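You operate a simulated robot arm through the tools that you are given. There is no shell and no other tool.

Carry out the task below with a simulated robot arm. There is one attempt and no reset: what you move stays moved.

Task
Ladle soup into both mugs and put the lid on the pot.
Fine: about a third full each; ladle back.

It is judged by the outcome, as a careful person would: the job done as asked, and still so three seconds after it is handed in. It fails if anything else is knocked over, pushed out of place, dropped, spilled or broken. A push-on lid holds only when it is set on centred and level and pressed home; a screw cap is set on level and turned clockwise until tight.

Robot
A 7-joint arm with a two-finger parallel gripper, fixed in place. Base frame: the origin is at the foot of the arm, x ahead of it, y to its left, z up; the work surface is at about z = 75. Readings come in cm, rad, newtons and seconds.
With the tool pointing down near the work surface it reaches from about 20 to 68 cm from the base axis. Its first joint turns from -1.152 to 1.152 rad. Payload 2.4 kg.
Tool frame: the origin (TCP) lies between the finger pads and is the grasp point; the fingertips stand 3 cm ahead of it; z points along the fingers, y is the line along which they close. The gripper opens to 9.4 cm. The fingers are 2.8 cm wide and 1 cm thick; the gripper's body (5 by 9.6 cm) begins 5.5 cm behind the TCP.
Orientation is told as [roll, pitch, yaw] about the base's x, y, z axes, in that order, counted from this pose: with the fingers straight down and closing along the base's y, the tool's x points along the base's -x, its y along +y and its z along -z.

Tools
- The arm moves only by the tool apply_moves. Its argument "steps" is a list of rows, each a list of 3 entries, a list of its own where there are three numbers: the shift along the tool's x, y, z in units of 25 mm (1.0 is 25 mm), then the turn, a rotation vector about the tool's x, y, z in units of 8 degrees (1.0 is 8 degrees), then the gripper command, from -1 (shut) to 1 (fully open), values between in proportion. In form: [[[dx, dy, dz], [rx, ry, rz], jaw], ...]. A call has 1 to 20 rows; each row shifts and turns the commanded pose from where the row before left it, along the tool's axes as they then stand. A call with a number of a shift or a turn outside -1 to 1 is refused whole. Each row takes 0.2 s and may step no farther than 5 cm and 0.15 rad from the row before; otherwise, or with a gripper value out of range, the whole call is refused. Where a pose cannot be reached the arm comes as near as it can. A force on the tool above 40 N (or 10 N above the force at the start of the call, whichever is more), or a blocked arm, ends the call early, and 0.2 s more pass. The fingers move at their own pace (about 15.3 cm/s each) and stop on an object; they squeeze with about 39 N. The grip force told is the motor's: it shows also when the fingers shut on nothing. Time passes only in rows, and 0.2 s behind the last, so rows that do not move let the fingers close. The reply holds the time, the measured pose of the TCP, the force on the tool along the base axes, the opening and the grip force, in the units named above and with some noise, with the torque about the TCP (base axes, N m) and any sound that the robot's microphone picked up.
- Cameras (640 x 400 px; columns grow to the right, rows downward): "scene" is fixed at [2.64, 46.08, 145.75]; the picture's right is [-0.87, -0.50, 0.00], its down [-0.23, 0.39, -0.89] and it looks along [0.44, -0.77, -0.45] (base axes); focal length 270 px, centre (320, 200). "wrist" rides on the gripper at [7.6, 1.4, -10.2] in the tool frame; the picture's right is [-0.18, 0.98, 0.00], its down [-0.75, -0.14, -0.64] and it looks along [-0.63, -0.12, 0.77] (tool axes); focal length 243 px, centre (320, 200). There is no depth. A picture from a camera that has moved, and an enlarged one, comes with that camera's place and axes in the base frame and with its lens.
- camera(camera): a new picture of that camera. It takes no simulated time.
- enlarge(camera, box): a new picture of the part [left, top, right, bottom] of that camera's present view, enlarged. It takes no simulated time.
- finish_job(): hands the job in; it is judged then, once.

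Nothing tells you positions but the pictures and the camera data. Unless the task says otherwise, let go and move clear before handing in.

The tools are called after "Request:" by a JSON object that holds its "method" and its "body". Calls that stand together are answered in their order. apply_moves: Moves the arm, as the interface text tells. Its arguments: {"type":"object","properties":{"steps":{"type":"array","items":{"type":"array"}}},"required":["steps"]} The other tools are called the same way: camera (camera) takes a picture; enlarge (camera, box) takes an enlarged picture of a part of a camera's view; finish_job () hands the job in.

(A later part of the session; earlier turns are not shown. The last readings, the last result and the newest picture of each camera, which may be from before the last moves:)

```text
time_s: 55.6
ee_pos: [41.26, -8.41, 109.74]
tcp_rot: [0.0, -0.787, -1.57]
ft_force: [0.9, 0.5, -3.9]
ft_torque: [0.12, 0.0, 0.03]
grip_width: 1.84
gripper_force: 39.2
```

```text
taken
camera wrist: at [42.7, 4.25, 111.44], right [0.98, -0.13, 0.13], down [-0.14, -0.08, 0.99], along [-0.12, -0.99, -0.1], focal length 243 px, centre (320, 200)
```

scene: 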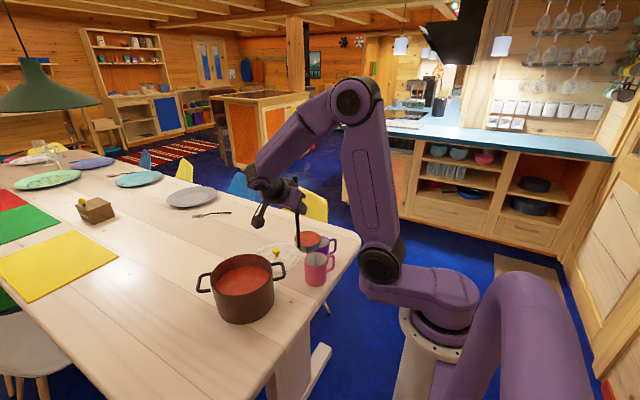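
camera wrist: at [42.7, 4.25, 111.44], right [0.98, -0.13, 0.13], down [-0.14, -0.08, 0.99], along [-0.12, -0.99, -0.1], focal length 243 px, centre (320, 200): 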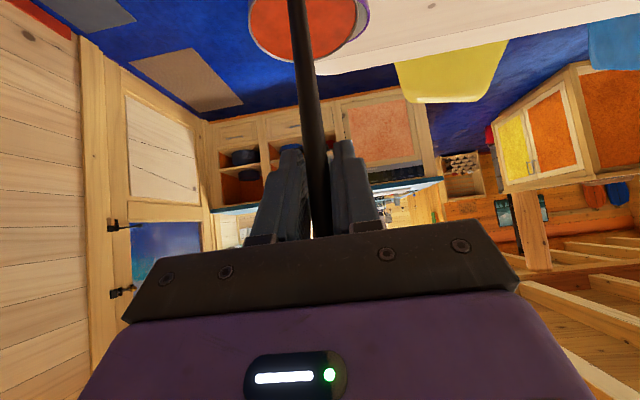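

Request:
{"method": "enlarge", "body": {"camera": "scene", "box": [230, 170, 370, 300]}}

```text
3.08 times, centred on (300, 235) of scene
camera zoom: at [2.64, 46.08, 145.75], right [-0.87, -0.5, 0.0], down [-0.23, 0.39, -0.89], along [0.44, -0.77, -0.45], focal length 830 px, centre (382, 92)
```

zoom: 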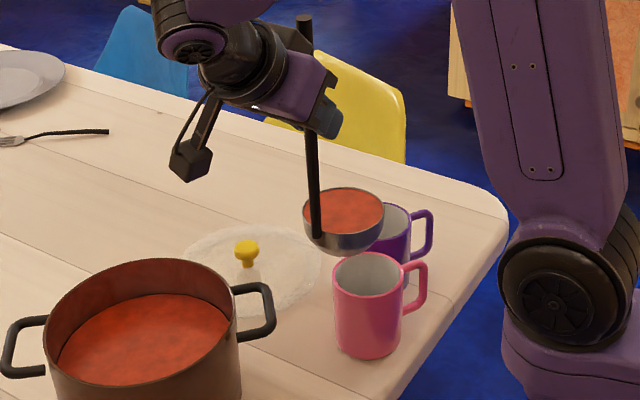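

The lip of the ladle is right over the pink mug's centre at [41, -17.8]. I'll lower it a little, smoothly.

Request:
{"method": "apply_moves", "body": {"steps": [[[0.1, 0, 0.1], [0, 0, 0], -1], [[0.2, 0, 0.2], [0, 0, 0], -1], [[0.27, 0, 0.27], [0, 0, 0], -1], [[0.3, 0, 0.3], [0, 0, 0], -1], [[0.27, 0, 0.27], [0, 0, 0], -1], [[0.2, 0, 0.2], [0, 0, 0], -1], [[0.14, 0, 0.14], [0, 0, 0], -1], [[0, 0, 0], [0, 0, 0], -1], [[0, 0, 0], [0, 0, 0], -1]]}}

Request:
{"method": "enlarge", "body": {"camera": "scene", "box": [260, 200, 360, 290]}}

```text
time_s: 57.6
ee_pos: [41.12, -8.58, 104.21]
tcp_rot: [0.0, -0.786, -1.57]
ft_force: [0.2, 0.6, -3.4]
ft_torque: [0.15, 0.0, -0.01]
grip_width: 1.84
gripper_force: 38.9
```

```text
4.44 times, centred on (310, 245) of scene
camera zoom: at [2.64, 46.08, 145.75], right [-0.87, -0.5, 0.0], down [-0.23, 0.39, -0.89], along [0.44, -0.77, -0.45], focal length 1199 px, centre (364, 0)
```

zoom: 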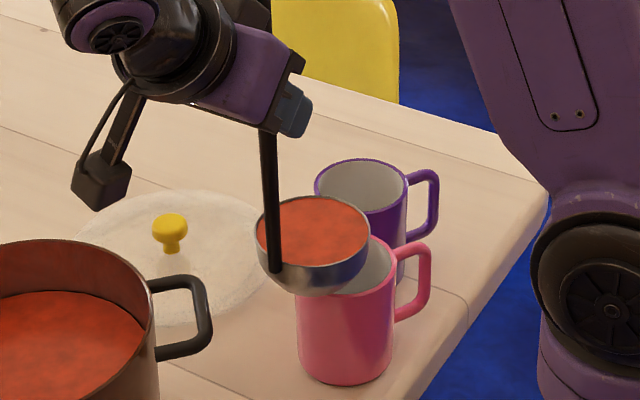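

It is aligned over the pink mug. I'll start the pour, tilting about the lip at 3° per row.

Request:
{"method": "apply_moves", "body": {"steps": [[[-0.334, 0, 0.07], [0, 0.375, 0], -1], [[-0.334, 0, 0.07], [0, 0.375, 0], -1], [[-0.334, 0, 0.07], [0, 0.375, 0], -1], [[-0.334, 0, 0.07], [0, 0.375, 0], -1], [[-0.334, 0, 0.07], [0, 0.375, 0], -1]]}}

Request:
{"method": "enlarge", "body": {"camera": "scene", "box": [260, 200, 360, 290]}}

```text
time_s: 58.8
ee_pos: [41.21, -12.35, 106.14]
tcp_rot: [0.0, -0.521, -1.57]
ft_force: [0.8, 0.5, -3.1]
ft_torque: [0.04, 0.02, 0.02]
grip_width: 1.84
gripper_force: 39.0
```

```text
4.44 times, centred on (310, 245) of scene
camera zoom: at [2.64, 46.08, 145.75], right [-0.87, -0.5, 0.0], down [-0.23, 0.39, -0.89], along [0.44, -0.77, -0.45], focal length 1199 px, centre (364, 0)
```

zoom: 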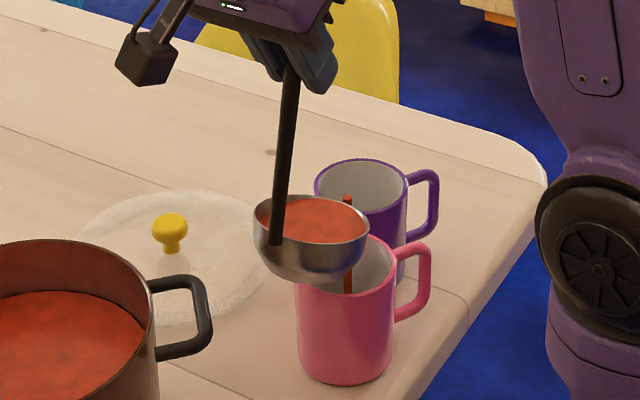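

The soup is streaming straight into the pink mug. I'll continue tilting.

Request:
{"method": "apply_moves", "body": {"steps": [[[-0.334, 0, 0.07], [0, 0.375, 0], -1], [[-0.334, 0, 0.07], [0, 0.375, 0], -1], [[-0.334, 0, 0.07], [0, 0.375, 0], -1], [[-0.334, 0, 0.07], [0, 0.375, 0], -1], [[-0.334, 0, 0.07], [0, 0.375, 0], -1], [[-0.334, 0, 0.07], [0, 0.375, 0], -1]]}}

Request:
{"method": "enlarge", "body": {"camera": "scene", "box": [260, 200, 360, 290]}}

```text
time_s: 60.2
ee_pos: [40.62, -16.24, 106.88]
tcp_rot: [0.003, -0.237, -1.571]
ft_force: [0.2, 0.1, -2.9]
ft_torque: [-0.1, -0.02, 0.02]
grip_width: 1.85
gripper_force: 38.6
out of reach, approached as far as the arm can: row 6
```

```text
4.44 times, centred on (310, 245) of scene
camera zoom: at [2.64, 46.08, 145.75], right [-0.87, -0.5, 0.0], down [-0.23, 0.39, -0.89], along [0.44, -0.77, -0.45], focal length 1199 px, centre (364, 0)
```

zoom: 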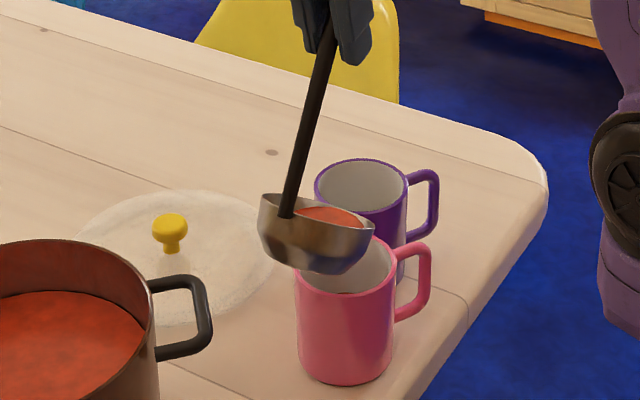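

The arm reports a limit at about 31° of tilt. The stream has stopped and the mug is undisturbed. I'll look at the whole arm configuration.

Request:
{"method": "camera", "body": {"camera": "scene"}}

Request:
{"method": "camera", "body": {"camera": "wrist"}}

```text
taken
```

scene: 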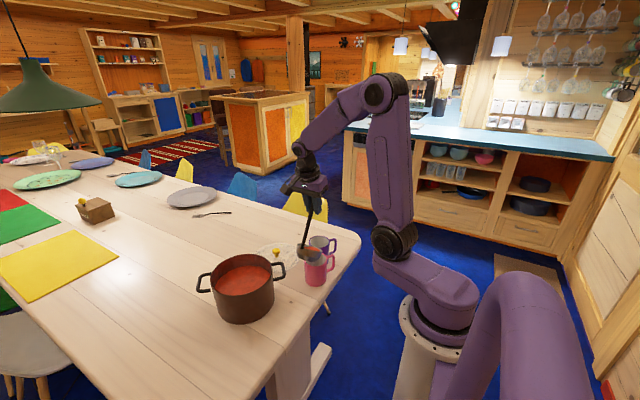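

```text
taken
camera wrist: at [42.0, -6.45, 114.99], right [0.98, -0.18, 0.04], down [-0.14, -0.58, 0.8], along [-0.12, -0.79, -0.6], focal length 243 px, centre (320, 200)
```

wrist: 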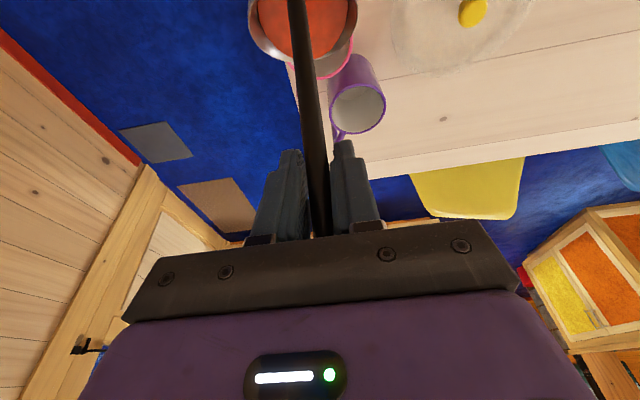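

The mug is fine, and the arm has hit a wrist joint limit in this direction. While the lip stays over the mug, I'll try a small yaw about the vertical (turning the pour direction toward the base) to see if that frees it up.

Request:
{"method": "apply_moves", "body": {"steps": [[[0, 0.027, 0], [0.1175, 0, 0.486], -1], [[0, 0.027, 0], [0.1175, 0, 0.486], -1], [[0, 0, 0], [0, 0, 0], -1]]}}

Request:
{"method": "enlarge", "body": {"camera": "scene", "box": [260, 200, 360, 290]}}

```text
time_s: 61.0
ee_pos: [39.49, -15.91, 106.69]
tcp_rot: [-0.004, -0.218, -1.711]
ft_force: [0.4, -0.5, -2.6]
ft_torque: [-0.1, 0.0, -0.01]
grip_width: 1.84
gripper_force: 39.4
out of reach, approached as far as the arm can: row 1
```

```text
4.44 times, centred on (310, 245) of scene
camera zoom: at [2.64, 46.08, 145.75], right [-0.87, -0.5, 0.0], down [-0.23, 0.39, -0.89], along [0.44, -0.77, -0.45], focal length 1199 px, centre (364, 0)
```

zoom: 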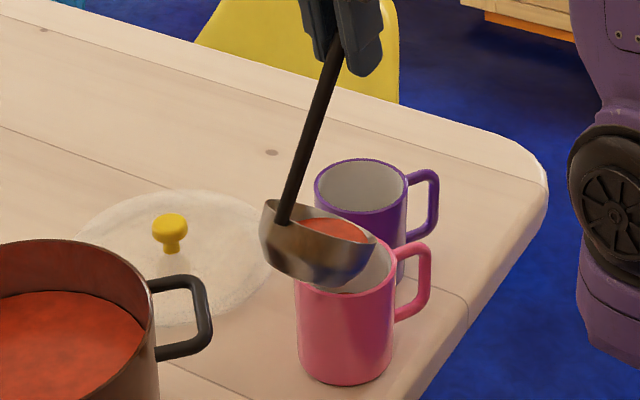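

The limit makes sense now: with this wrist branch the tool can't swing through vertical. Pouring over the side of the bowl instead, with the handle tipping toward +x, keeps the wrist in its comfortable range. First I'll level the ladle again over the mug.

Request:
{"method": "apply_moves", "body": {"steps": [[[0.168, -0.05, 0.019], [0, -0.451, 0], -1], [[0.168, -0.05, 0.019], [0, -0.451, 0], -1], [[0.168, -0.05, 0.019], [0, -0.451, 0], -1], [[0.168, -0.05, 0.019], [0, -0.451, 0], -1], [[0.168, -0.05, 0.019], [0, -0.451, 0], -1], [[0.168, -0.05, 0.019], [0, -0.451, 0], -1], [[0.168, -0.05, 0.019], [0, -0.451, 0], -1], [[0.168, -0.05, 0.019], [0, -0.451, 0], -1], [[0.168, -0.05, 0.019], [0, -0.451, 0], -1], [[0, 0, 0], [-0.3535, 0, -0.3535], -1], [[0, 0, 0], [-0.3535, 0, -0.3535], -1], [[0, 0, 0], [0, 0, 0], -1]]}}

Request:
{"method": "enlarge", "body": {"camera": "scene", "box": [260, 200, 360, 290]}}

Request:
{"method": "camera", "body": {"camera": "wrist"}}

```text
time_s: 63.6
ee_pos: [39.02, -12.63, 104.67]
tcp_rot: [-0.003, -0.776, -1.566]
ft_force: [0.2, 0.3, -2.5]
ft_torque: [0.12, -0.01, -0.01]
grip_width: 1.86
gripper_force: 39.0
```

```text
4.44 times, centred on (310, 245) of scene
camera zoom: at [2.64, 46.08, 145.75], right [-0.87, -0.5, 0.0], down [-0.23, 0.39, -0.89], along [0.44, -0.77, -0.45], focal length 1199 px, centre (364, 0)
```

zoom: 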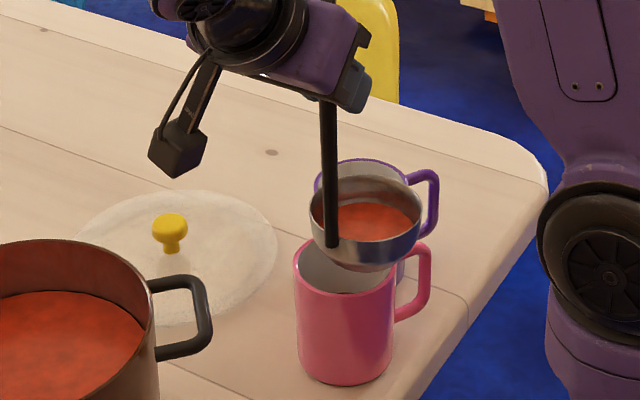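

```text
taken
camera wrist: at [40.4, 0.05, 106.56], right [0.98, -0.13, 0.13], down [-0.14, -0.09, 0.99], along [-0.12, -0.99, -0.11], focal length 243 px, centre (320, 200)
```

wrist: 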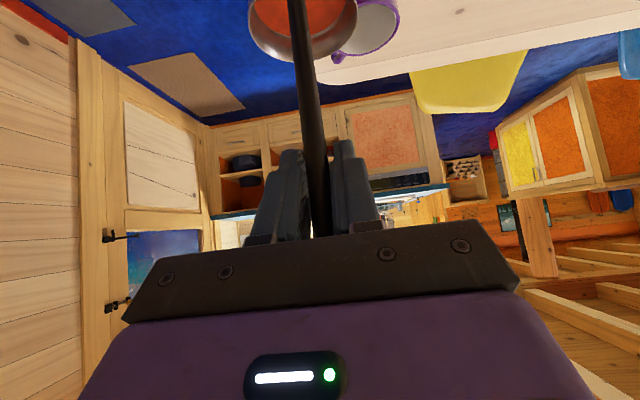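

About half the ladle remains. I'll shift slightly so that the +x side lip will be over the mug centre, then begin the side tilt.

Request:
{"method": "apply_moves", "body": {"steps": [[[0, -0.3, 0], [0, 0, 0], -1], [[0, -0.3, 0], [0, 0, 0], -1], [[0, -0.25, 0], [0, 0, 0], -1], [[0, 0, 0], [0, 0, 0], -1], [[-0.051, 0.283, -0.051], [0.265, 0, -0.265], -1], [[-0.051, 0.283, -0.051], [0.265, 0, -0.265], -1], [[-0.051, 0.283, -0.051], [0.265, 0, -0.265], -1], [[-0.051, 0.283, -0.051], [0.265, 0, -0.265], -1], [[-0.051, 0.283, -0.051], [0.265, 0, -0.265], -1], [[0, 0, 0], [0, 0, 0], -1]]}}

Request:
{"method": "enlarge", "body": {"camera": "scene", "box": [260, 200, 360, 290]}}

```text
time_s: 65.8
ee_pos: [40.65, -12.61, 105.13]
tcp_rot: [-0.363, -0.743, -1.319]
ft_force: [0.1, 0.2, -2.5]
ft_torque: [0.11, -0.1, -0.02]
grip_width: 1.85
gripper_force: 39.0
```

```text
4.44 times, centred on (310, 245) of scene
camera zoom: at [2.64, 46.08, 145.75], right [-0.87, -0.5, 0.0], down [-0.23, 0.39, -0.89], along [0.44, -0.77, -0.45], focal length 1199 px, centre (364, 0)
```

zoom: 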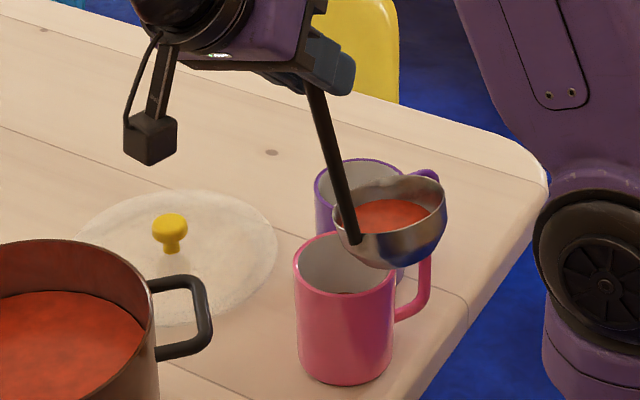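

Alignment looks right, with the lip above the mug's centre. I'll continue the side tilt.

Request:
{"method": "apply_moves", "body": {"steps": [[[-0.051, 0.283, -0.051], [0.265, 0, -0.265], -1], [[-0.051, 0.283, -0.051], [0.265, 0, -0.265], -1], [[-0.051, 0.283, -0.051], [0.265, 0, -0.265], -1], [[-0.051, 0.283, -0.051], [0.265, 0, -0.265], -1], [[-0.051, 0.283, -0.051], [0.265, 0, -0.265], -1], [[-0.051, 0.283, -0.051], [0.265, 0, -0.265], -1]]}}

Request:
{"method": "enlarge", "body": {"camera": "scene", "box": [260, 200, 360, 290]}}

```text
time_s: 67.2
ee_pos: [44.96, -12.6, 104.51]
tcp_rot: [-0.741, -0.625, -1.072]
ft_force: [-0.3, -0.2, -2.9]
ft_torque: [0.11, -0.16, 0.03]
grip_width: 1.85
gripper_force: 38.8
```

```text
4.44 times, centred on (310, 245) of scene
camera zoom: at [2.64, 46.08, 145.75], right [-0.87, -0.5, 0.0], down [-0.23, 0.39, -0.89], along [0.44, -0.77, -0.45], focal length 1199 px, centre (364, 0)
```

zoom: 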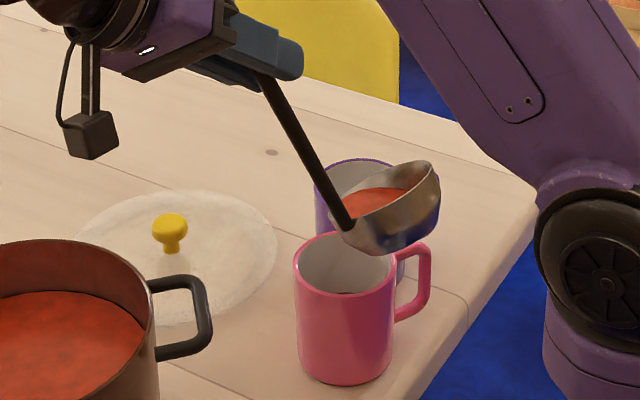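

Request:
{"method": "apply_moves", "body": {"steps": [[[-0.051, 0.283, -0.051], [0.265, 0, -0.265], -1], [[-0.051, 0.283, -0.051], [0.265, 0, -0.265], -1], [[-0.051, 0.283, -0.051], [0.265, 0, -0.265], -1], [[-0.051, 0.283, -0.051], [0.265, 0, -0.265], -1]]}}

Request:
{"method": "enlarge", "body": {"camera": "scene", "box": [260, 200, 360, 290]}}

```text
time_s: 68.2
ee_pos: [47.68, -12.59, 103.51]
tcp_rot: [-0.951, -0.512, -0.958]
ft_force: [-0.2, -0.8, -1.8]
ft_torque: [0.08, -0.19, -0.04]
grip_width: 1.83
gripper_force: 39.5
```

```text
4.44 times, centred on (310, 245) of scene
camera zoom: at [2.64, 46.08, 145.75], right [-0.87, -0.5, 0.0], down [-0.23, 0.39, -0.89], along [0.44, -0.77, -0.45], focal length 1199 px, centre (364, 0)
```

zoom: 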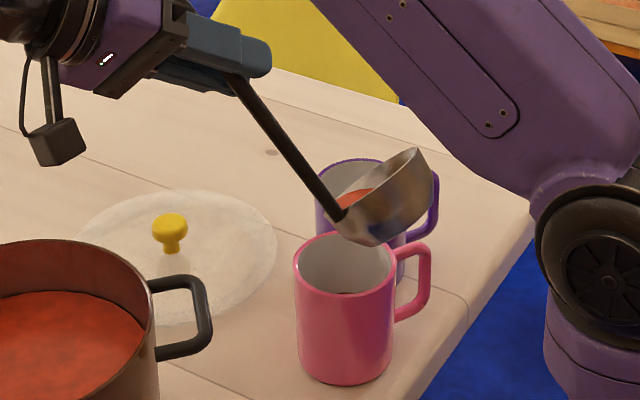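

Request:
{"method": "apply_moves", "body": {"steps": [[[-0.051, 0.283, -0.051], [0.265, 0, -0.265], -1], [[-0.051, 0.283, -0.051], [0.265, 0, -0.265], -1], [[-0.051, 0.283, -0.051], [0.265, 0, -0.265], -1], [[-0.051, 0.283, -0.051], [0.265, 0, -0.265], -1]]}}

Request:
{"method": "enlarge", "body": {"camera": "scene", "box": [260, 200, 360, 290]}}

Request:
{"method": "camera", "body": {"camera": "wrist"}}

```text
time_s: 69.2
ee_pos: [49.9, -12.58, 101.92]
tcp_rot: [-1.135, -0.386, -0.875]
ft_force: [0.1, -0.3, -2.7]
ft_torque: [0.12, -0.2, 0.01]
grip_width: 1.85
gripper_force: 38.8
```

```text
4.44 times, centred on (310, 245) of scene
camera zoom: at [2.64, 46.08, 145.75], right [-0.87, -0.5, 0.0], down [-0.23, 0.39, -0.89], along [0.44, -0.77, -0.45], focal length 1199 px, centre (364, 0)
```

zoom: 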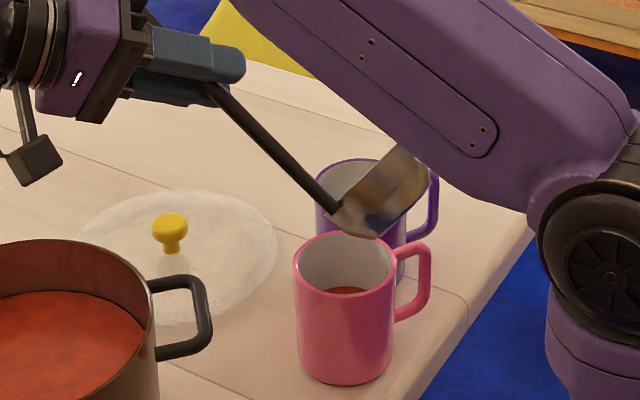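

```text
taken
camera wrist: at [52.28, 0.01, 101.73], right [0.64, -0.12, -0.76], down [0.75, -0.09, 0.65], along [-0.15, -0.99, 0.04], focal length 243 px, centre (320, 200)
```

wrist: 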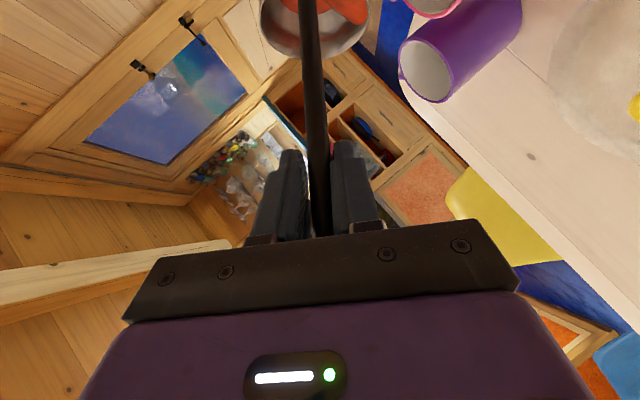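

The soup is visible in the pink mug, and a bit remains in the ladle. I'll tilt further.

Request:
{"method": "apply_moves", "body": {"steps": [[[-0.051, 0.283, -0.051], [0.265, 0, -0.265], -1], [[-0.051, 0.283, -0.051], [0.265, 0, -0.265], -1], [[-0.051, 0.283, -0.051], [0.265, 0, -0.265], -1], [[-0.051, 0.283, -0.051], [0.265, 0, -0.265], -1], [[-0.051, 0.283, -0.051], [0.265, 0, -0.265], -1], [[0, 0, 0], [0, 0, 0], -1], [[0, 0, 0], [0, 0, 0], -1]]}}

Request:
{"method": "enlarge", "body": {"camera": "scene", "box": [260, 200, 360, 290]}}

Request:
{"method": "camera", "body": {"camera": "wrist"}}

```text
time_s: 70.8
ee_pos: [52.31, -12.68, 99.0]
tcp_rot: [-1.338, -0.21, -0.812]
ft_force: [1.0, -0.9, -1.6]
ft_torque: [0.09, -0.25, 0.0]
grip_width: 1.87
gripper_force: 38.5
```

```text
4.44 times, centred on (310, 245) of scene
camera zoom: at [2.64, 46.08, 145.75], right [-0.87, -0.5, 0.0], down [-0.23, 0.39, -0.89], along [0.44, -0.77, -0.45], focal length 1199 px, centre (364, 0)
```

zoom: 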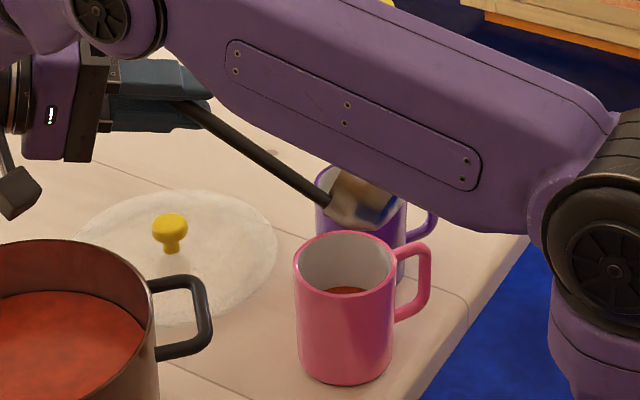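

```text
taken
camera wrist: at [54.61, -0.04, 98.34], right [0.43, -0.12, -0.9], down [0.9, -0.08, 0.44], along [-0.13, -0.99, 0.07], focal length 243 px, centre (320, 200)
```

wrist: 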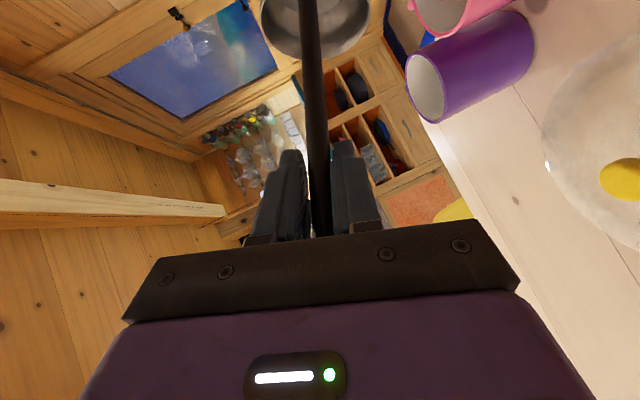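

The ladle is empty and the pink mug holds soup. I'll unwind the tilt with the lip still above the mug.

Request:
{"method": "apply_moves", "body": {"steps": [[[0.084, -0.37, 0.084], [-0.3535, 0, 0.3535], -1], [[0.084, -0.37, 0.084], [-0.3535, 0, 0.3535], -1], [[0.084, -0.37, 0.084], [-0.3535, 0, 0.3535], -1], [[0.084, -0.37, 0.084], [-0.3535, 0, 0.3535], -1], [[0.084, -0.37, 0.084], [-0.3535, 0, 0.3535], -1], [[0.084, -0.37, 0.084], [-0.3535, 0, 0.3535], -1], [[0.084, -0.37, 0.084], [-0.3535, 0, 0.3535], -1], [[0.084, -0.37, 0.084], [-0.3535, 0, 0.3535], -1], [[0.084, -0.37, 0.084], [-0.3535, 0, 0.3535], -1], [[0.084, -0.37, 0.084], [-0.3535, 0, 0.3535], -1], [[0.084, -0.37, 0.084], [-0.3535, 0, 0.3535], -1], [[0.084, -0.37, 0.084], [-0.3535, 0, 0.3535], -1], [[0.084, -0.37, 0.084], [-0.3535, 0, 0.3535], -1], [[0.084, -0.37, 0.084], [-0.3535, 0, 0.3535], -1], [[0.084, -0.37, 0.084], [-0.3535, 0, 0.3535], -1], [[0.084, -0.37, 0.084], [-0.3535, 0, 0.3535], -1], [[0.084, -0.37, 0.084], [-0.3535, 0, 0.3535], -1], [[0.084, -0.37, 0.084], [-0.3535, 0, 0.3535], -1], [[0, 0, 0], [0, 0, 0], -1]]}}

Request:
{"method": "enlarge", "body": {"camera": "scene", "box": [260, 200, 360, 290]}}

Request:
{"method": "camera", "body": {"camera": "wrist"}}

```text
time_s: 74.8
ee_pos: [37.14, -12.71, 104.53]
tcp_rot: [0.001, -0.775, -1.57]
ft_force: [-0.1, -0.9, -2.0]
ft_torque: [0.04, 0.02, -0.02]
grip_width: 1.83
gripper_force: 39.5
```

```text
4.44 times, centred on (310, 245) of scene
camera zoom: at [2.64, 46.08, 145.75], right [-0.87, -0.5, 0.0], down [-0.23, 0.39, -0.89], along [0.44, -0.77, -0.45], focal length 1199 px, centre (364, 0)
```

zoom: 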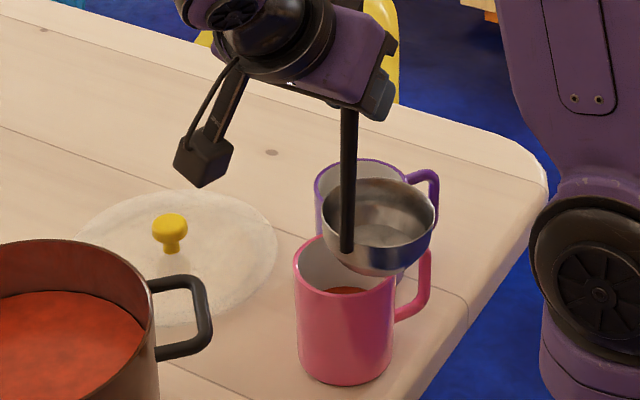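

```text
taken
camera wrist: at [38.59, 0.02, 106.51], right [0.98, -0.13, 0.13], down [-0.14, -0.09, 0.99], along [-0.12, -0.99, -0.11], focal length 243 px, centre (320, 200)
```

wrist: 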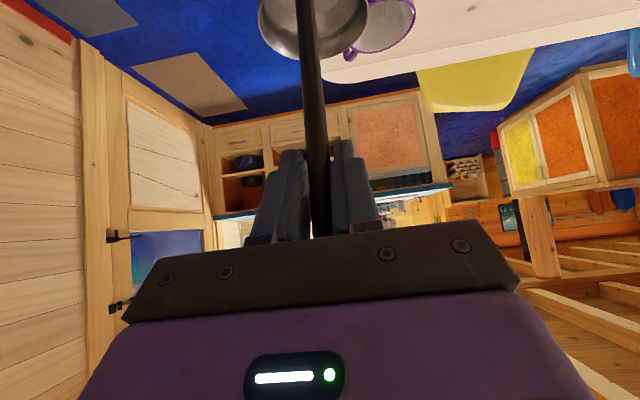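

The ladle shows only about 2° of shift in the grip. I'll rise, compensate that tilt, and go back over the pot for the second scoop.

Request:
{"method": "apply_moves", "body": {"steps": [[[-0.5, 0, -0.5], [0, 0, 0], -1], [[-0.5, 0, -0.5], [0, -0.07, 0], -1], [[-0.5, 0, -0.5], [0.11, 0, -0.11], -1], [[0, 0, 0], [0.11, 0, -0.11], -1], [[0.441, 0.61, -0.441], [0, 0, 0], -1], [[0.441, 0.61, -0.441], [0, 0, 0], -1], [[0.441, 0.61, -0.441], [0, 0, 0], -1], [[0.441, 0.61, -0.441], [0, 0, 0], -1], [[0.441, 0.61, -0.441], [0, 0, 0], -1], [[0.441, 0.61, -0.441], [0, 0, 0], -1], [[0.441, 0.61, -0.441], [0, 0, 0], -1], [[0.441, 0.61, -0.441], [0, 0, 0], -1], [[0.441, 0.61, -0.441], [0, 0, 0], -1], [[0.441, 0.61, -0.441], [0, 0, 0], -1], [[0.441, 0.61, -0.441], [0, 0, 0], -1], [[0.441, 0.61, -0.441], [0, 0, 0], -1], [[0, 0, 0], [0, 0, 0], -1]]}}

Request:
{"method": "enlarge", "body": {"camera": "scene", "box": [180, 200, 360, 310]}}

Request:
{"method": "enlarge", "body": {"camera": "scene", "box": [290, 220, 350, 290]}}

```text
time_s: 78.4
ee_pos: [55.5, 6.11, 109.2]
tcp_rot: [-0.063, -0.783, -1.526]
ft_force: [0.7, 0.7, -1.6]
ft_torque: [0.1, -0.02, 0.02]
grip_width: 1.86
gripper_force: 39.4
```

```text
3.56 times, centred on (270, 255) of scene
camera zoom: at [2.64, 46.08, 145.75], right [-0.87, -0.5, 0.0], down [-0.23, 0.39, -0.89], along [0.44, -0.77, -0.45], focal length 959 px, centre (498, 4)
```

zoom: 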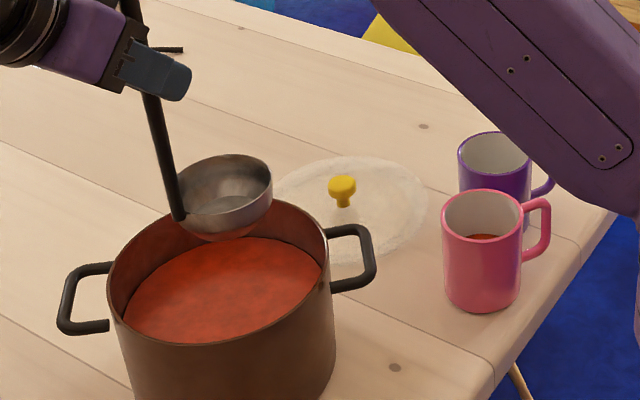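

```text
5.71 times, centred on (320, 255) of scene
camera zoom: at [2.64, 46.08, 145.75], right [-0.87, -0.5, 0.0], down [-0.23, 0.39, -0.89], along [0.44, -0.77, -0.45], focal length 1542 px, centre (320, -114)
```

zoom: 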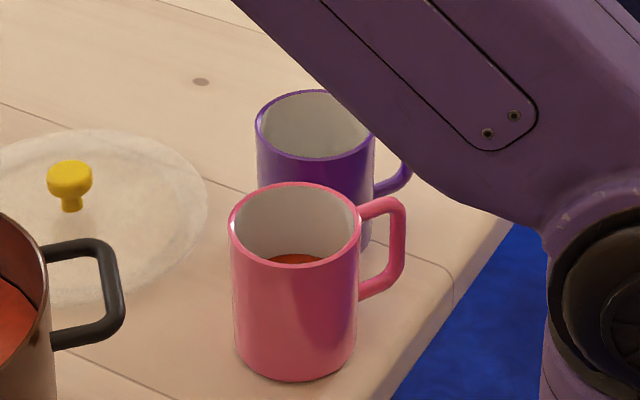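

The soup in the pink mug looks to be at about 35–40% of its height. I'll check the ladle's levelness before dipping.

Request:
{"method": "enlarge", "body": {"camera": "scene", "box": [205, 200, 275, 270]}}

Request:
{"method": "camera", "body": {"camera": "wrist"}}

```text
5.71 times, centred on (240, 235) of scene
camera zoom: at [2.64, 46.08, 145.75], right [-0.87, -0.5, 0.0], down [-0.23, 0.39, -0.89], along [0.44, -0.77, -0.45], focal length 1542 px, centre (777, 0)
```

zoom: 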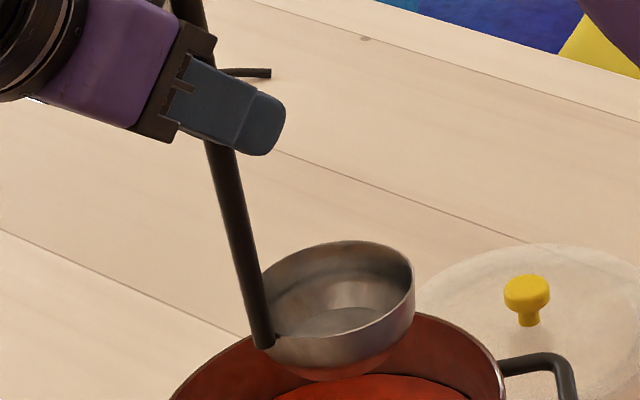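

```text
taken
camera wrist: at [57.03, 18.77, 110.87], right [0.99, -0.13, 0.09], down [-0.1, -0.08, 0.99], along [-0.12, -0.99, -0.09], focal length 243 px, centre (320, 200)
```

wrist: 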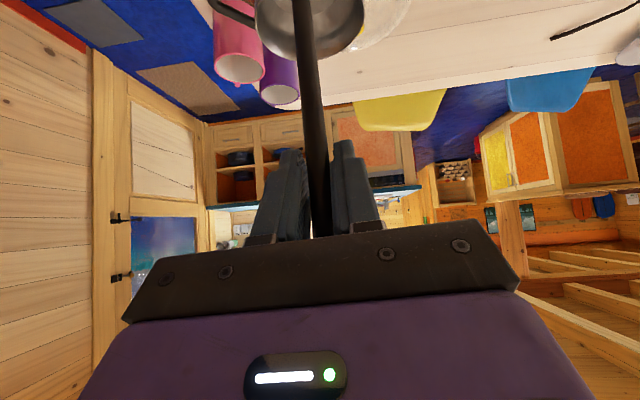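

The bowl is level; the apparent slant matches the camera perspective. I'll lower it for the second scoop.

Request:
{"method": "apply_moves", "body": {"steps": [[[0.42, 0.03, 0.42], [0, 0, 0], -1], [[0.42, 0.03, 0.42], [0, 0, 0], -1], [[0.42, 0.03, 0.42], [0, 0, 0], -1], [[0.42, 0.03, 0.42], [0, 0, 0], -1], [[0.42, 0.03, 0.42], [0, 0, 0], -1], [[0.4, 0.03, 0.4], [0, 0, 0], -1], [[0.2, 0.01, 0.2], [0, 0, 0], -1], [[0.2, 0.01, 0.2], [0, 0, 0], -1], [[0.2, 0.01, 0.2], [0, 0, 0], -1], [[0.2, 0.01, 0.2], [0, 0, 0], -1], [[0.18, 0.01, 0.18], [0, 0, 0], -1], [[0.15, 0.01, 0.15], [0, 0, 0], -1], [[0.15, 0.01, 0.15], [0, 0, 0], -1], [[0.12, 0.01, 0.12], [0, 0, 0], -1], [[0, 0, 0], [0, 0, 0], -1], [[0, 0, 0], [0, 0, 0], -1], [[0, 0, 0], [0, 0, 0], -1]]}}

Request:
{"method": "enlarge", "body": {"camera": "scene", "box": [180, 220, 320, 330]}}

```text
time_s: 82.0
ee_pos: [55.38, 5.93, 95.29]
tcp_rot: [-0.061, -0.784, -1.526]
ft_force: [-0.4, 0.1, -2.9]
ft_torque: [0.12, -0.01, -0.01]
grip_width: 1.82
gripper_force: 39.0
```

```text
3.64 times, centred on (250, 275) of scene
camera zoom: at [2.64, 46.08, 145.75], right [-0.87, -0.5, 0.0], down [-0.23, 0.39, -0.89], along [0.44, -0.77, -0.45], focal length 981 px, centre (574, -73)
```

zoom: 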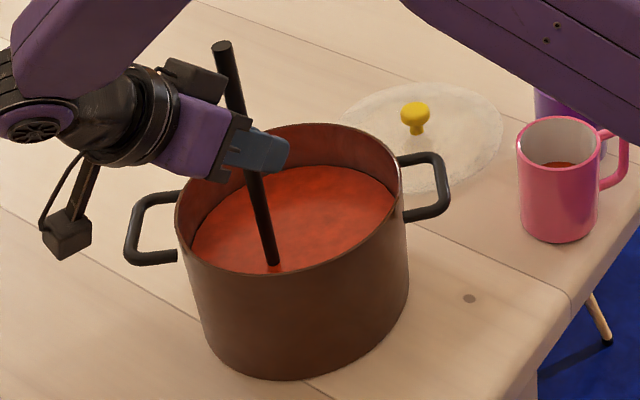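

Submerged again. I'll lift slowly out of the soup.

Request:
{"method": "apply_moves", "body": {"steps": [[[-0.12, 0, -0.12], [0, 0, 0], -1], [[-0.15, 0, -0.15], [0, 0, 0], -1], [[-0.15, 0, -0.15], [0, 0, 0], -1], [[-0.15, 0, -0.15], [0, 0, 0], -1], [[-0.15, 0, -0.15], [0, 0, 0], -1], [[-0.15, 0, -0.15], [0, 0, 0], -1], [[-0.15, 0, -0.15], [0, 0, 0], -1], [[-0.2, 0, -0.2], [0, 0, 0], -1], [[-0.25, 0, -0.25], [0, 0, 0], -1], [[-0.3, -0.03, -0.3], [0, 0, 0], -1], [[-0.3, -0.03, -0.3], [0, 0, 0], -1], [[-0.3, -0.03, -0.3], [0, 0, 0], -1], [[-0.3, -0.03, -0.3], [0, 0, 0], -1], [[-0.3, -0.03, -0.3], [0, 0, 0], -1], [[-0.3, -0.03, -0.3], [0, 0, 0], -1], [[-0.3, -0.03, -0.3], [0, 0, 0], -1], [[-0.25, 0, -0.25], [0, 0, 0], -1], [[-0.15, 0, -0.15], [0, 0, 0], -1], [[0, 0, 0], [0, 0, 0], -1], [[0, 0, 0], [0, 0, 0], -1]]}}

Request:
{"method": "apply_moves", "body": {"steps": [[[0, 0, 0], [0, 0.25, 0], -1], [[0, 0, 0], [0, 0.3, 0], -1], [[0, 0, 0], [0, 0.3, 0], -1], [[0, 0, 0], [0, 0.3, 0], -1], [[0, 0, 0], [0, 0.22, 0], -1], [[0, 0, 0], [0, 0, 0], -1], [[0, 0, 0], [0, 0, 0], -1], [[0, 0, 0], [0, 0, 0], -1]]}}

Request:
{"method": "enlarge", "body": {"camera": "scene", "box": [180, 200, 320, 310]}}

```text
time_s: 86.2
ee_pos: [55.54, 5.82, 109.5]
tcp_rot: [-0.063, -0.784, -1.529]
ft_force: [-0.5, 0.6, -2.6]
ft_torque: [0.13, 0.01, 0.01]
grip_width: 1.86
gripper_force: 39.0
```

```text
time_s: 88.0
ee_pos: [55.34, 6.04, 109.4]
tcp_rot: [-0.055, -0.594, -1.542]
ft_force: [0.8, -1.0, -3.8]
ft_torque: [0.05, -0.01, -0.01]
grip_width: 1.82
gripper_force: 38.2
```

```text
3.64 times, centred on (250, 255) of scene
camera zoom: at [2.64, 46.08, 145.75], right [-0.87, -0.5, 0.0], down [-0.23, 0.39, -0.89], along [0.44, -0.77, -0.45], focal length 981 px, centre (574, 0)
```

zoom: 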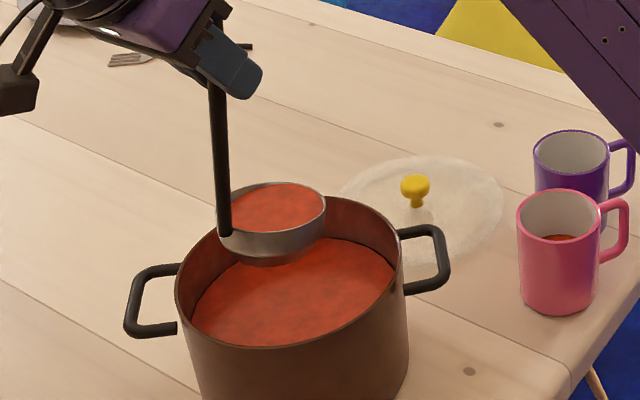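

Request:
{"method": "apply_moves", "body": {"steps": [[[0, 0, 0], [0, -0.22, 0], -1], [[0, 0, 0], [0, -0.3, 0], -1], [[0, 0, 0], [0, -0.3, 0], -1], [[0, 0, 0], [0, -0.3, 0], -1], [[0, 0, 0], [0, -0.25, 0], -1], [[0, 0, 0], [0, 0, 0], -1], [[0, 0, 0], [0, 0, 0], -1]]}}

Request:
{"method": "enlarge", "body": {"camera": "scene", "box": [205, 200, 275, 270]}}

```text
time_s: 89.6
ee_pos: [55.43, 6.02, 109.29]
tcp_rot: [-0.063, -0.787, -1.527]
ft_force: [-0.1, 0.2, -3.8]
ft_torque: [0.11, -0.03, -0.02]
grip_width: 1.83
gripper_force: 39.4
```

```text
5.71 times, centred on (240, 235) of scene
camera zoom: at [2.64, 46.08, 145.75], right [-0.87, -0.5, 0.0], down [-0.23, 0.39, -0.89], along [0.44, -0.77, -0.45], focal length 1542 px, centre (777, 0)
```

zoom: 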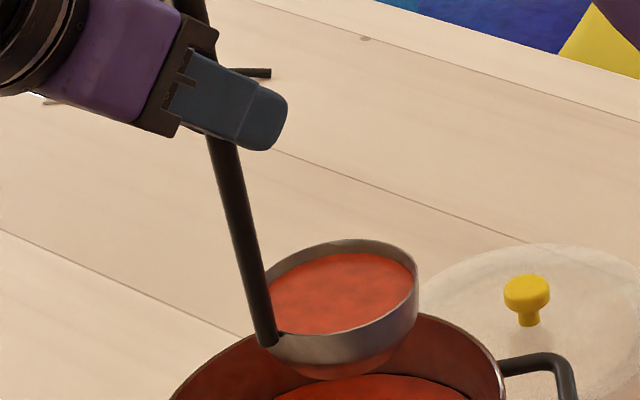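

The soup now sits about 0.7 cm below the ladle rim, which gives safe freeboard and slightly less volume. I'll carry it smoothly to a point beside the purple mug.

Request:
{"method": "apply_moves", "body": {"steps": [[[-0.086, -0.057, 0.09], [0, 0, 0], -1], [[-0.215, -0.142, 0.224], [0, 0, 0], -1], [[-0.344, -0.227, 0.358], [0, 0, 0], -1], [[-0.43, -0.284, 0.448], [0, 0, 0], -1], [[-0.515, -0.34, 0.537], [0, 0, 0], -1], [[-0.558, -0.369, 0.582], [0, 0, 0], -1], [[-0.558, -0.369, 0.582], [0, 0, 0], -1], [[-0.558, -0.369, 0.582], [0, 0, 0], -1], [[-0.558, -0.369, 0.582], [0, 0, 0], -1], [[-0.558, -0.369, 0.582], [0, 0, 0], -1], [[-0.558, -0.369, 0.582], [0, 0, 0], -1], [[-0.558, -0.369, 0.582], [0, 0, 0], -1], [[-0.558, -0.369, 0.582], [0, 0, 0], -1], [[-0.558, -0.369, 0.582], [0, 0, 0], -1], [[-0.515, -0.34, 0.537], [0, 0, 0], -1], [[-0.43, -0.284, 0.448], [0, 0, 0], -1], [[-0.344, -0.227, 0.358], [0, 0, 0], -1], [[-0.258, -0.17, 0.269], [0, 0, 0], -1], [[-0.172, -0.113, 0.179], [0, 0, 0], -1], [[-0.086, -0.057, 0.09], [0, 0, 0], -1]]}}

Request:
{"method": "camera", "body": {"camera": "scene"}}

Request:
{"method": "enlarge", "body": {"camera": "scene", "box": [270, 190, 370, 290]}}

```text
time_s: 93.8
ee_pos: [41.57, -24.41, 109.54]
tcp_rot: [-0.064, -0.785, -1.527]
ft_force: [-0.6, 0.2, -3.7]
ft_torque: [0.08, -0.03, 0.02]
grip_width: 1.84
gripper_force: 38.8
```

```text
taken
```

scene: 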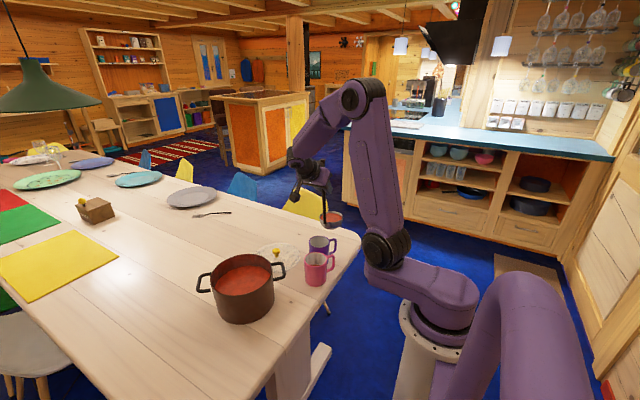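

```text
4.00 times, centred on (320, 240) of scene
camera zoom: at [2.64, 46.08, 145.75], right [-0.87, -0.5, 0.0], down [-0.23, 0.39, -0.89], along [0.44, -0.77, -0.45], focal length 1079 px, centre (320, 40)
```

zoom: 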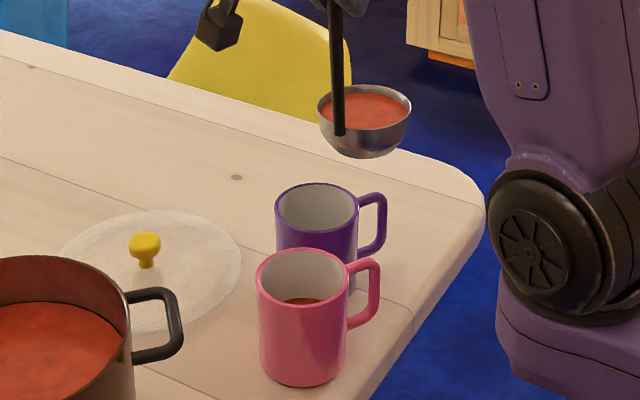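

The bowl is beside the purple mug (centre about [45.0, -27.5]). I'll yaw the level ladle by 30° about its bowl so the side pour stays within reach.

Request:
{"method": "apply_moves", "body": {"steps": [[[0.004, -0.109, 0.002], [-0.265, -0.016, -0.265], -1], [[0.007, -0.182, 0.004], [-0.441, -0.027, -0.441], -1], [[0.007, -0.182, 0.004], [-0.441, -0.027, -0.441], -1], [[0.007, -0.182, 0.004], [-0.441, -0.027, -0.441], -1], [[0.007, -0.182, 0.004], [-0.441, -0.027, -0.441], -1], [[0.007, -0.182, 0.004], [-0.441, -0.027, -0.441], -1], [[0.003, -0.073, 0.002], [-0.177, -0.011, -0.177], -1], [[0, 0, 0], [0, 0, 0], -1], [[0, 0, 0], [0, 0, 0], -1]]}}

Request:
{"method": "enlarge", "body": {"camera": "scene", "box": [270, 190, 370, 290]}}

Request:
{"method": "camera", "body": {"camera": "wrist"}}

```text
time_s: 95.8
ee_pos: [38.88, -25.01, 109.5]
tcp_rot: [-0.063, -0.783, -1.004]
ft_force: [-0.8, -0.2, -2.3]
ft_torque: [0.09, 0.04, 0.0]
grip_width: 1.84
gripper_force: 38.8
```

```text
4.00 times, centred on (320, 240) of scene
camera zoom: at [2.64, 46.08, 145.75], right [-0.87, -0.5, 0.0], down [-0.23, 0.39, -0.89], along [0.44, -0.77, -0.45], focal length 1079 px, centre (320, 40)
```

zoom: 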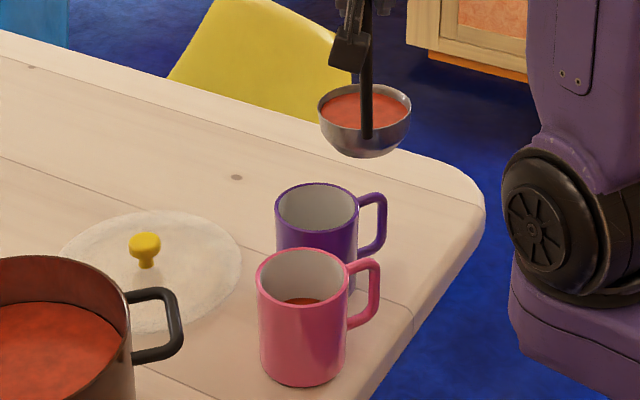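

```text
taken
camera wrist: at [33.95, -13.18, 111.24], right [0.92, 0.38, 0.09], down [-0.04, -0.12, 0.99], along [0.39, -0.92, -0.09], focal length 243 px, centre (320, 200)
```

wrist: 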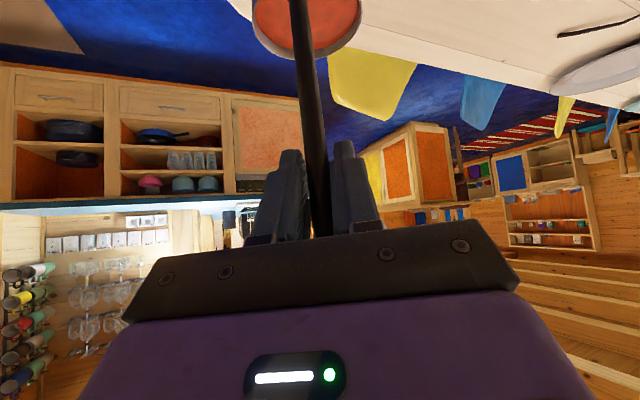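

Request:
{"method": "apply_moves", "body": {"steps": [[[0.1, 0.006, 0.1], [0, 0, 0], -1], [[0.2, 0.012, 0.2], [0, 0, 0], -1], [[0.26, 0.016, 0.26], [0, 0, 0], -1], [[0.3, 0.018, 0.3], [0, 0, 0], -1], [[0.26, 0.016, 0.26], [0, 0, 0], -1], [[0.18, 0.011, 0.18], [0, 0, 0], -1], [[0.1, 0.006, 0.1], [0, 0, 0], -1], [[0, 0, 0], [0, 0, 0], -1], [[0, 0, 0], [0, 0, 0], -1]]}}

Request:
{"method": "enlarge", "body": {"camera": "scene", "box": [270, 190, 370, 290]}}

```text
time_s: 97.8
ee_pos: [39.01, -25.07, 104.6]
tcp_rot: [-0.062, -0.784, -1.003]
ft_force: [-0.2, 0.2, -3.2]
ft_torque: [0.13, 0.07, 0.0]
grip_width: 1.85
gripper_force: 38.9
```

```text
4.00 times, centred on (320, 240) of scene
camera zoom: at [2.64, 46.08, 145.75], right [-0.87, -0.5, 0.0], down [-0.23, 0.39, -0.89], along [0.44, -0.77, -0.45], focal length 1079 px, centre (320, 40)
```

zoom: 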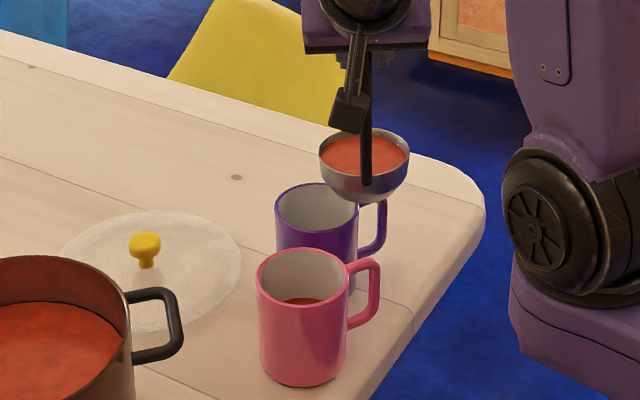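

The side lip is centred over the purple mug. I'll begin the tilt.

Request:
{"method": "apply_moves", "body": {"steps": [[[-0.06, 0.279, -0.06], [0.265, 0, -0.265], -1], [[-0.06, 0.279, -0.06], [0.265, 0, -0.265], -1], [[-0.06, 0.279, -0.06], [0.265, 0, -0.265], -1], [[-0.06, 0.279, -0.06], [0.265, 0, -0.265], -1], [[-0.06, 0.279, -0.06], [0.265, 0, -0.265], -1]]}}

Request:
{"method": "enlarge", "body": {"camera": "scene", "box": [270, 190, 370, 290]}}

```text
time_s: 99.0
ee_pos: [41.95, -23.08, 105.01]
tcp_rot: [-0.421, -0.739, -0.756]
ft_force: [0.1, -0.3, -2.9]
ft_torque: [0.12, -0.05, 0.0]
grip_width: 1.85
gripper_force: 38.7
```

```text
4.00 times, centred on (320, 240) of scene
camera zoom: at [2.64, 46.08, 145.75], right [-0.87, -0.5, 0.0], down [-0.23, 0.39, -0.89], along [0.44, -0.77, -0.45], focal length 1079 px, centre (320, 40)
```

zoom: 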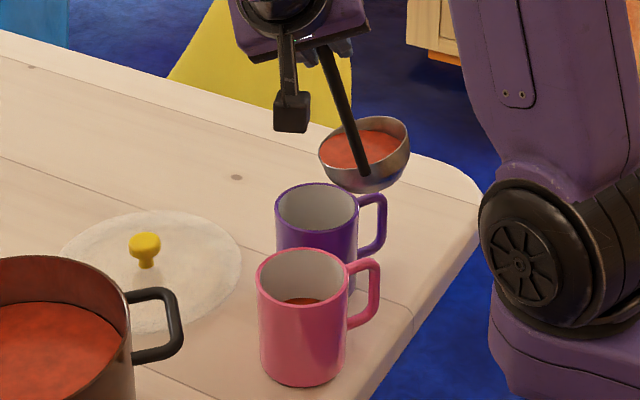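

Request:
{"method": "apply_moves", "body": {"steps": [[[-0.06, 0.279, -0.06], [0.265, 0, -0.265], -1], [[-0.06, 0.279, -0.06], [0.265, 0, -0.265], -1], [[-0.06, 0.279, -0.06], [0.265, 0, -0.265], -1], [[-0.06, 0.279, -0.06], [0.265, 0, -0.265], -1]]}}

Request:
{"method": "enlarge", "body": {"camera": "scene", "box": [270, 190, 370, 290]}}

```text
time_s: 100.0
ee_pos: [44.57, -21.79, 104.72]
tcp_rot: [-0.676, -0.662, -0.587]
ft_force: [0.0, -0.2, -2.8]
ft_torque: [0.17, -0.04, 0.0]
grip_width: 1.81
gripper_force: 38.7
```

```text
4.00 times, centred on (320, 240) of scene
camera zoom: at [2.64, 46.08, 145.75], right [-0.87, -0.5, 0.0], down [-0.23, 0.39, -0.89], along [0.44, -0.77, -0.45], focal length 1079 px, centre (320, 40)
```

zoom: 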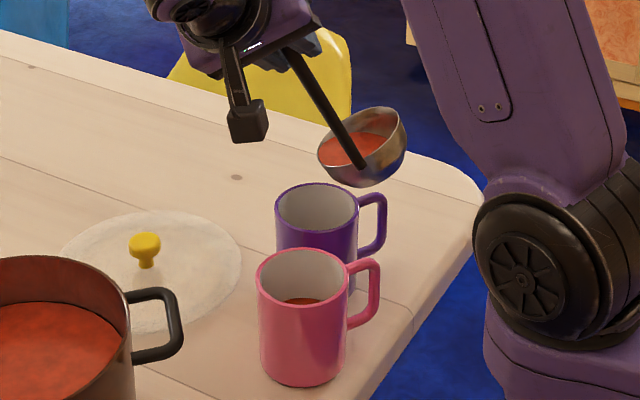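

Request:
{"method": "enlarge", "body": {"camera": "scene", "box": [295, 205, 345, 265]}}

Request:
{"method": "camera", "body": {"camera": "wrist"}}

```text
6.67 times, centred on (320, 235) of scene
camera zoom: at [2.64, 46.08, 145.75], right [-0.87, -0.5, 0.0], down [-0.23, 0.39, -0.89], along [0.44, -0.77, -0.45], focal length 1798 px, centre (320, -33)
```

zoom: 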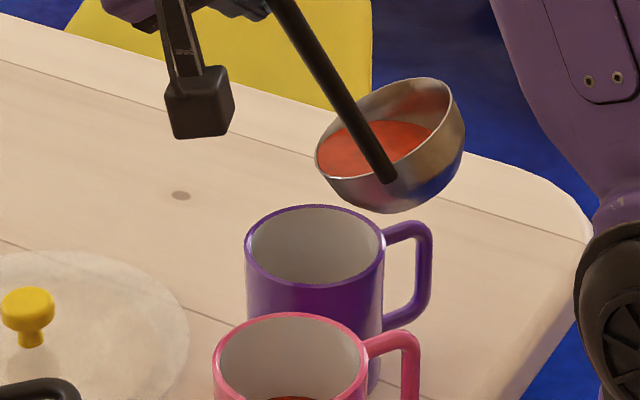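

```text
taken
camera wrist: at [40.1, -9.65, 105.6], right [0.86, 0.35, -0.37], down [0.35, 0.11, 0.93], along [0.36, -0.93, -0.03], focal length 243 px, centre (320, 200)
```

wrist: 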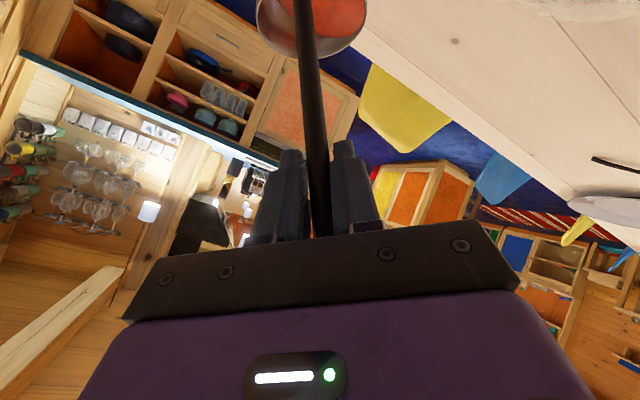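

No spill is visible and the lip is well placed. I'll continue the pour.

Request:
{"method": "apply_moves", "body": {"steps": [[[-0.06, 0.279, -0.06], [0.265, 0, -0.265], -1], [[-0.06, 0.279, -0.06], [0.265, 0, -0.265], -1], [[-0.06, 0.279, -0.06], [0.265, 0, -0.265], -1], [[-0.06, 0.279, -0.06], [0.265, 0, -0.265], -1], [[-0.06, 0.279, -0.06], [0.265, 0, -0.265], -1]]}}

Request:
{"method": "enlarge", "body": {"camera": "scene", "box": [295, 205, 345, 265]}}

```text
time_s: 101.2
ee_pos: [47.48, -19.92, 103.49]
tcp_rot: [-0.947, -0.527, -0.435]
ft_force: [1.0, 0.4, -2.5]
ft_torque: [0.15, -0.1, 0.03]
grip_width: 1.83
gripper_force: 38.9
```

```text
6.67 times, centred on (320, 235) of scene
camera zoom: at [2.64, 46.08, 145.75], right [-0.87, -0.5, 0.0], down [-0.23, 0.39, -0.89], along [0.44, -0.77, -0.45], focal length 1798 px, centre (320, -33)
```

zoom: 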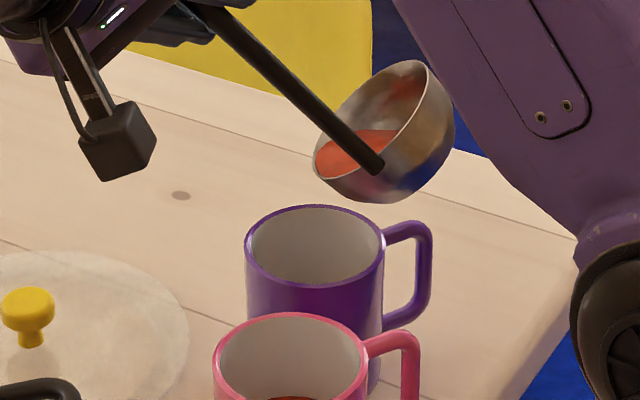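

Request:
{"method": "apply_moves", "body": {"steps": [[[-0.06, 0.279, -0.06], [0.265, 0, -0.265], -1], [[-0.06, 0.279, -0.06], [0.265, 0, -0.265], -1], [[-0.06, 0.279, -0.06], [0.265, 0, -0.265], -1], [[-0.06, 0.279, -0.06], [0.265, 0, -0.265], -1], [[-0.06, 0.279, -0.06], [0.265, 0, -0.265], -1]]}}

Request:
{"method": "enlarge", "body": {"camera": "scene", "box": [295, 205, 345, 265]}}

Request:
{"method": "camera", "body": {"camera": "wrist"}}

```text
time_s: 102.4
ee_pos: [50.04, -18.44, 101.56]
tcp_rot: [-1.176, -0.366, -0.334]
ft_force: [-0.1, 0.1, -1.4]
ft_torque: [0.23, -0.16, 0.01]
grip_width: 1.85
gripper_force: 38.8
```

```text
6.67 times, centred on (320, 235) of scene
camera zoom: at [2.64, 46.08, 145.75], right [-0.87, -0.5, 0.0], down [-0.23, 0.39, -0.89], along [0.44, -0.77, -0.45], focal length 1798 px, centre (320, -33)
```

zoom: 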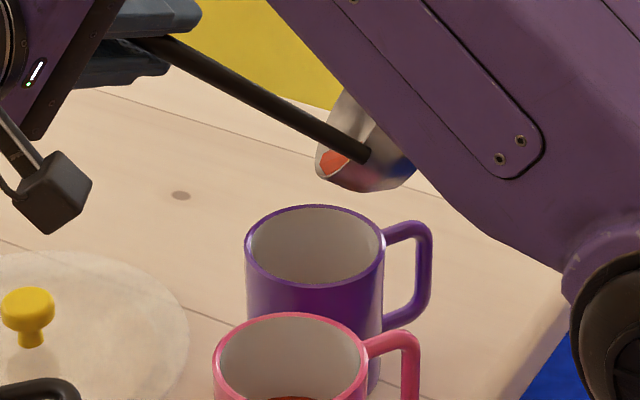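

```text
taken
camera wrist: at [45.79, -6.31, 101.13], right [0.59, 0.19, -0.78], down [0.71, 0.32, 0.62], along [0.37, -0.93, 0.05], focal length 243 px, centre (320, 200)
```

wrist: 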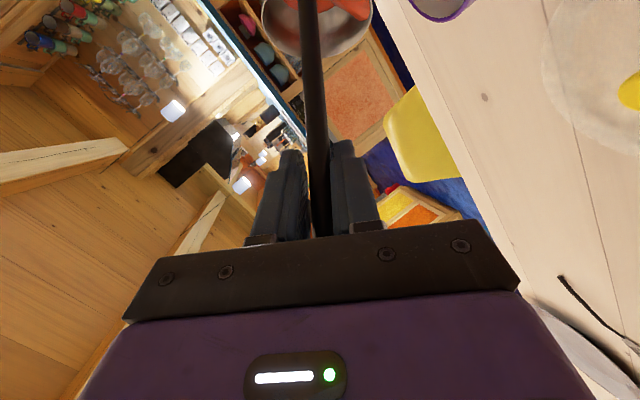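

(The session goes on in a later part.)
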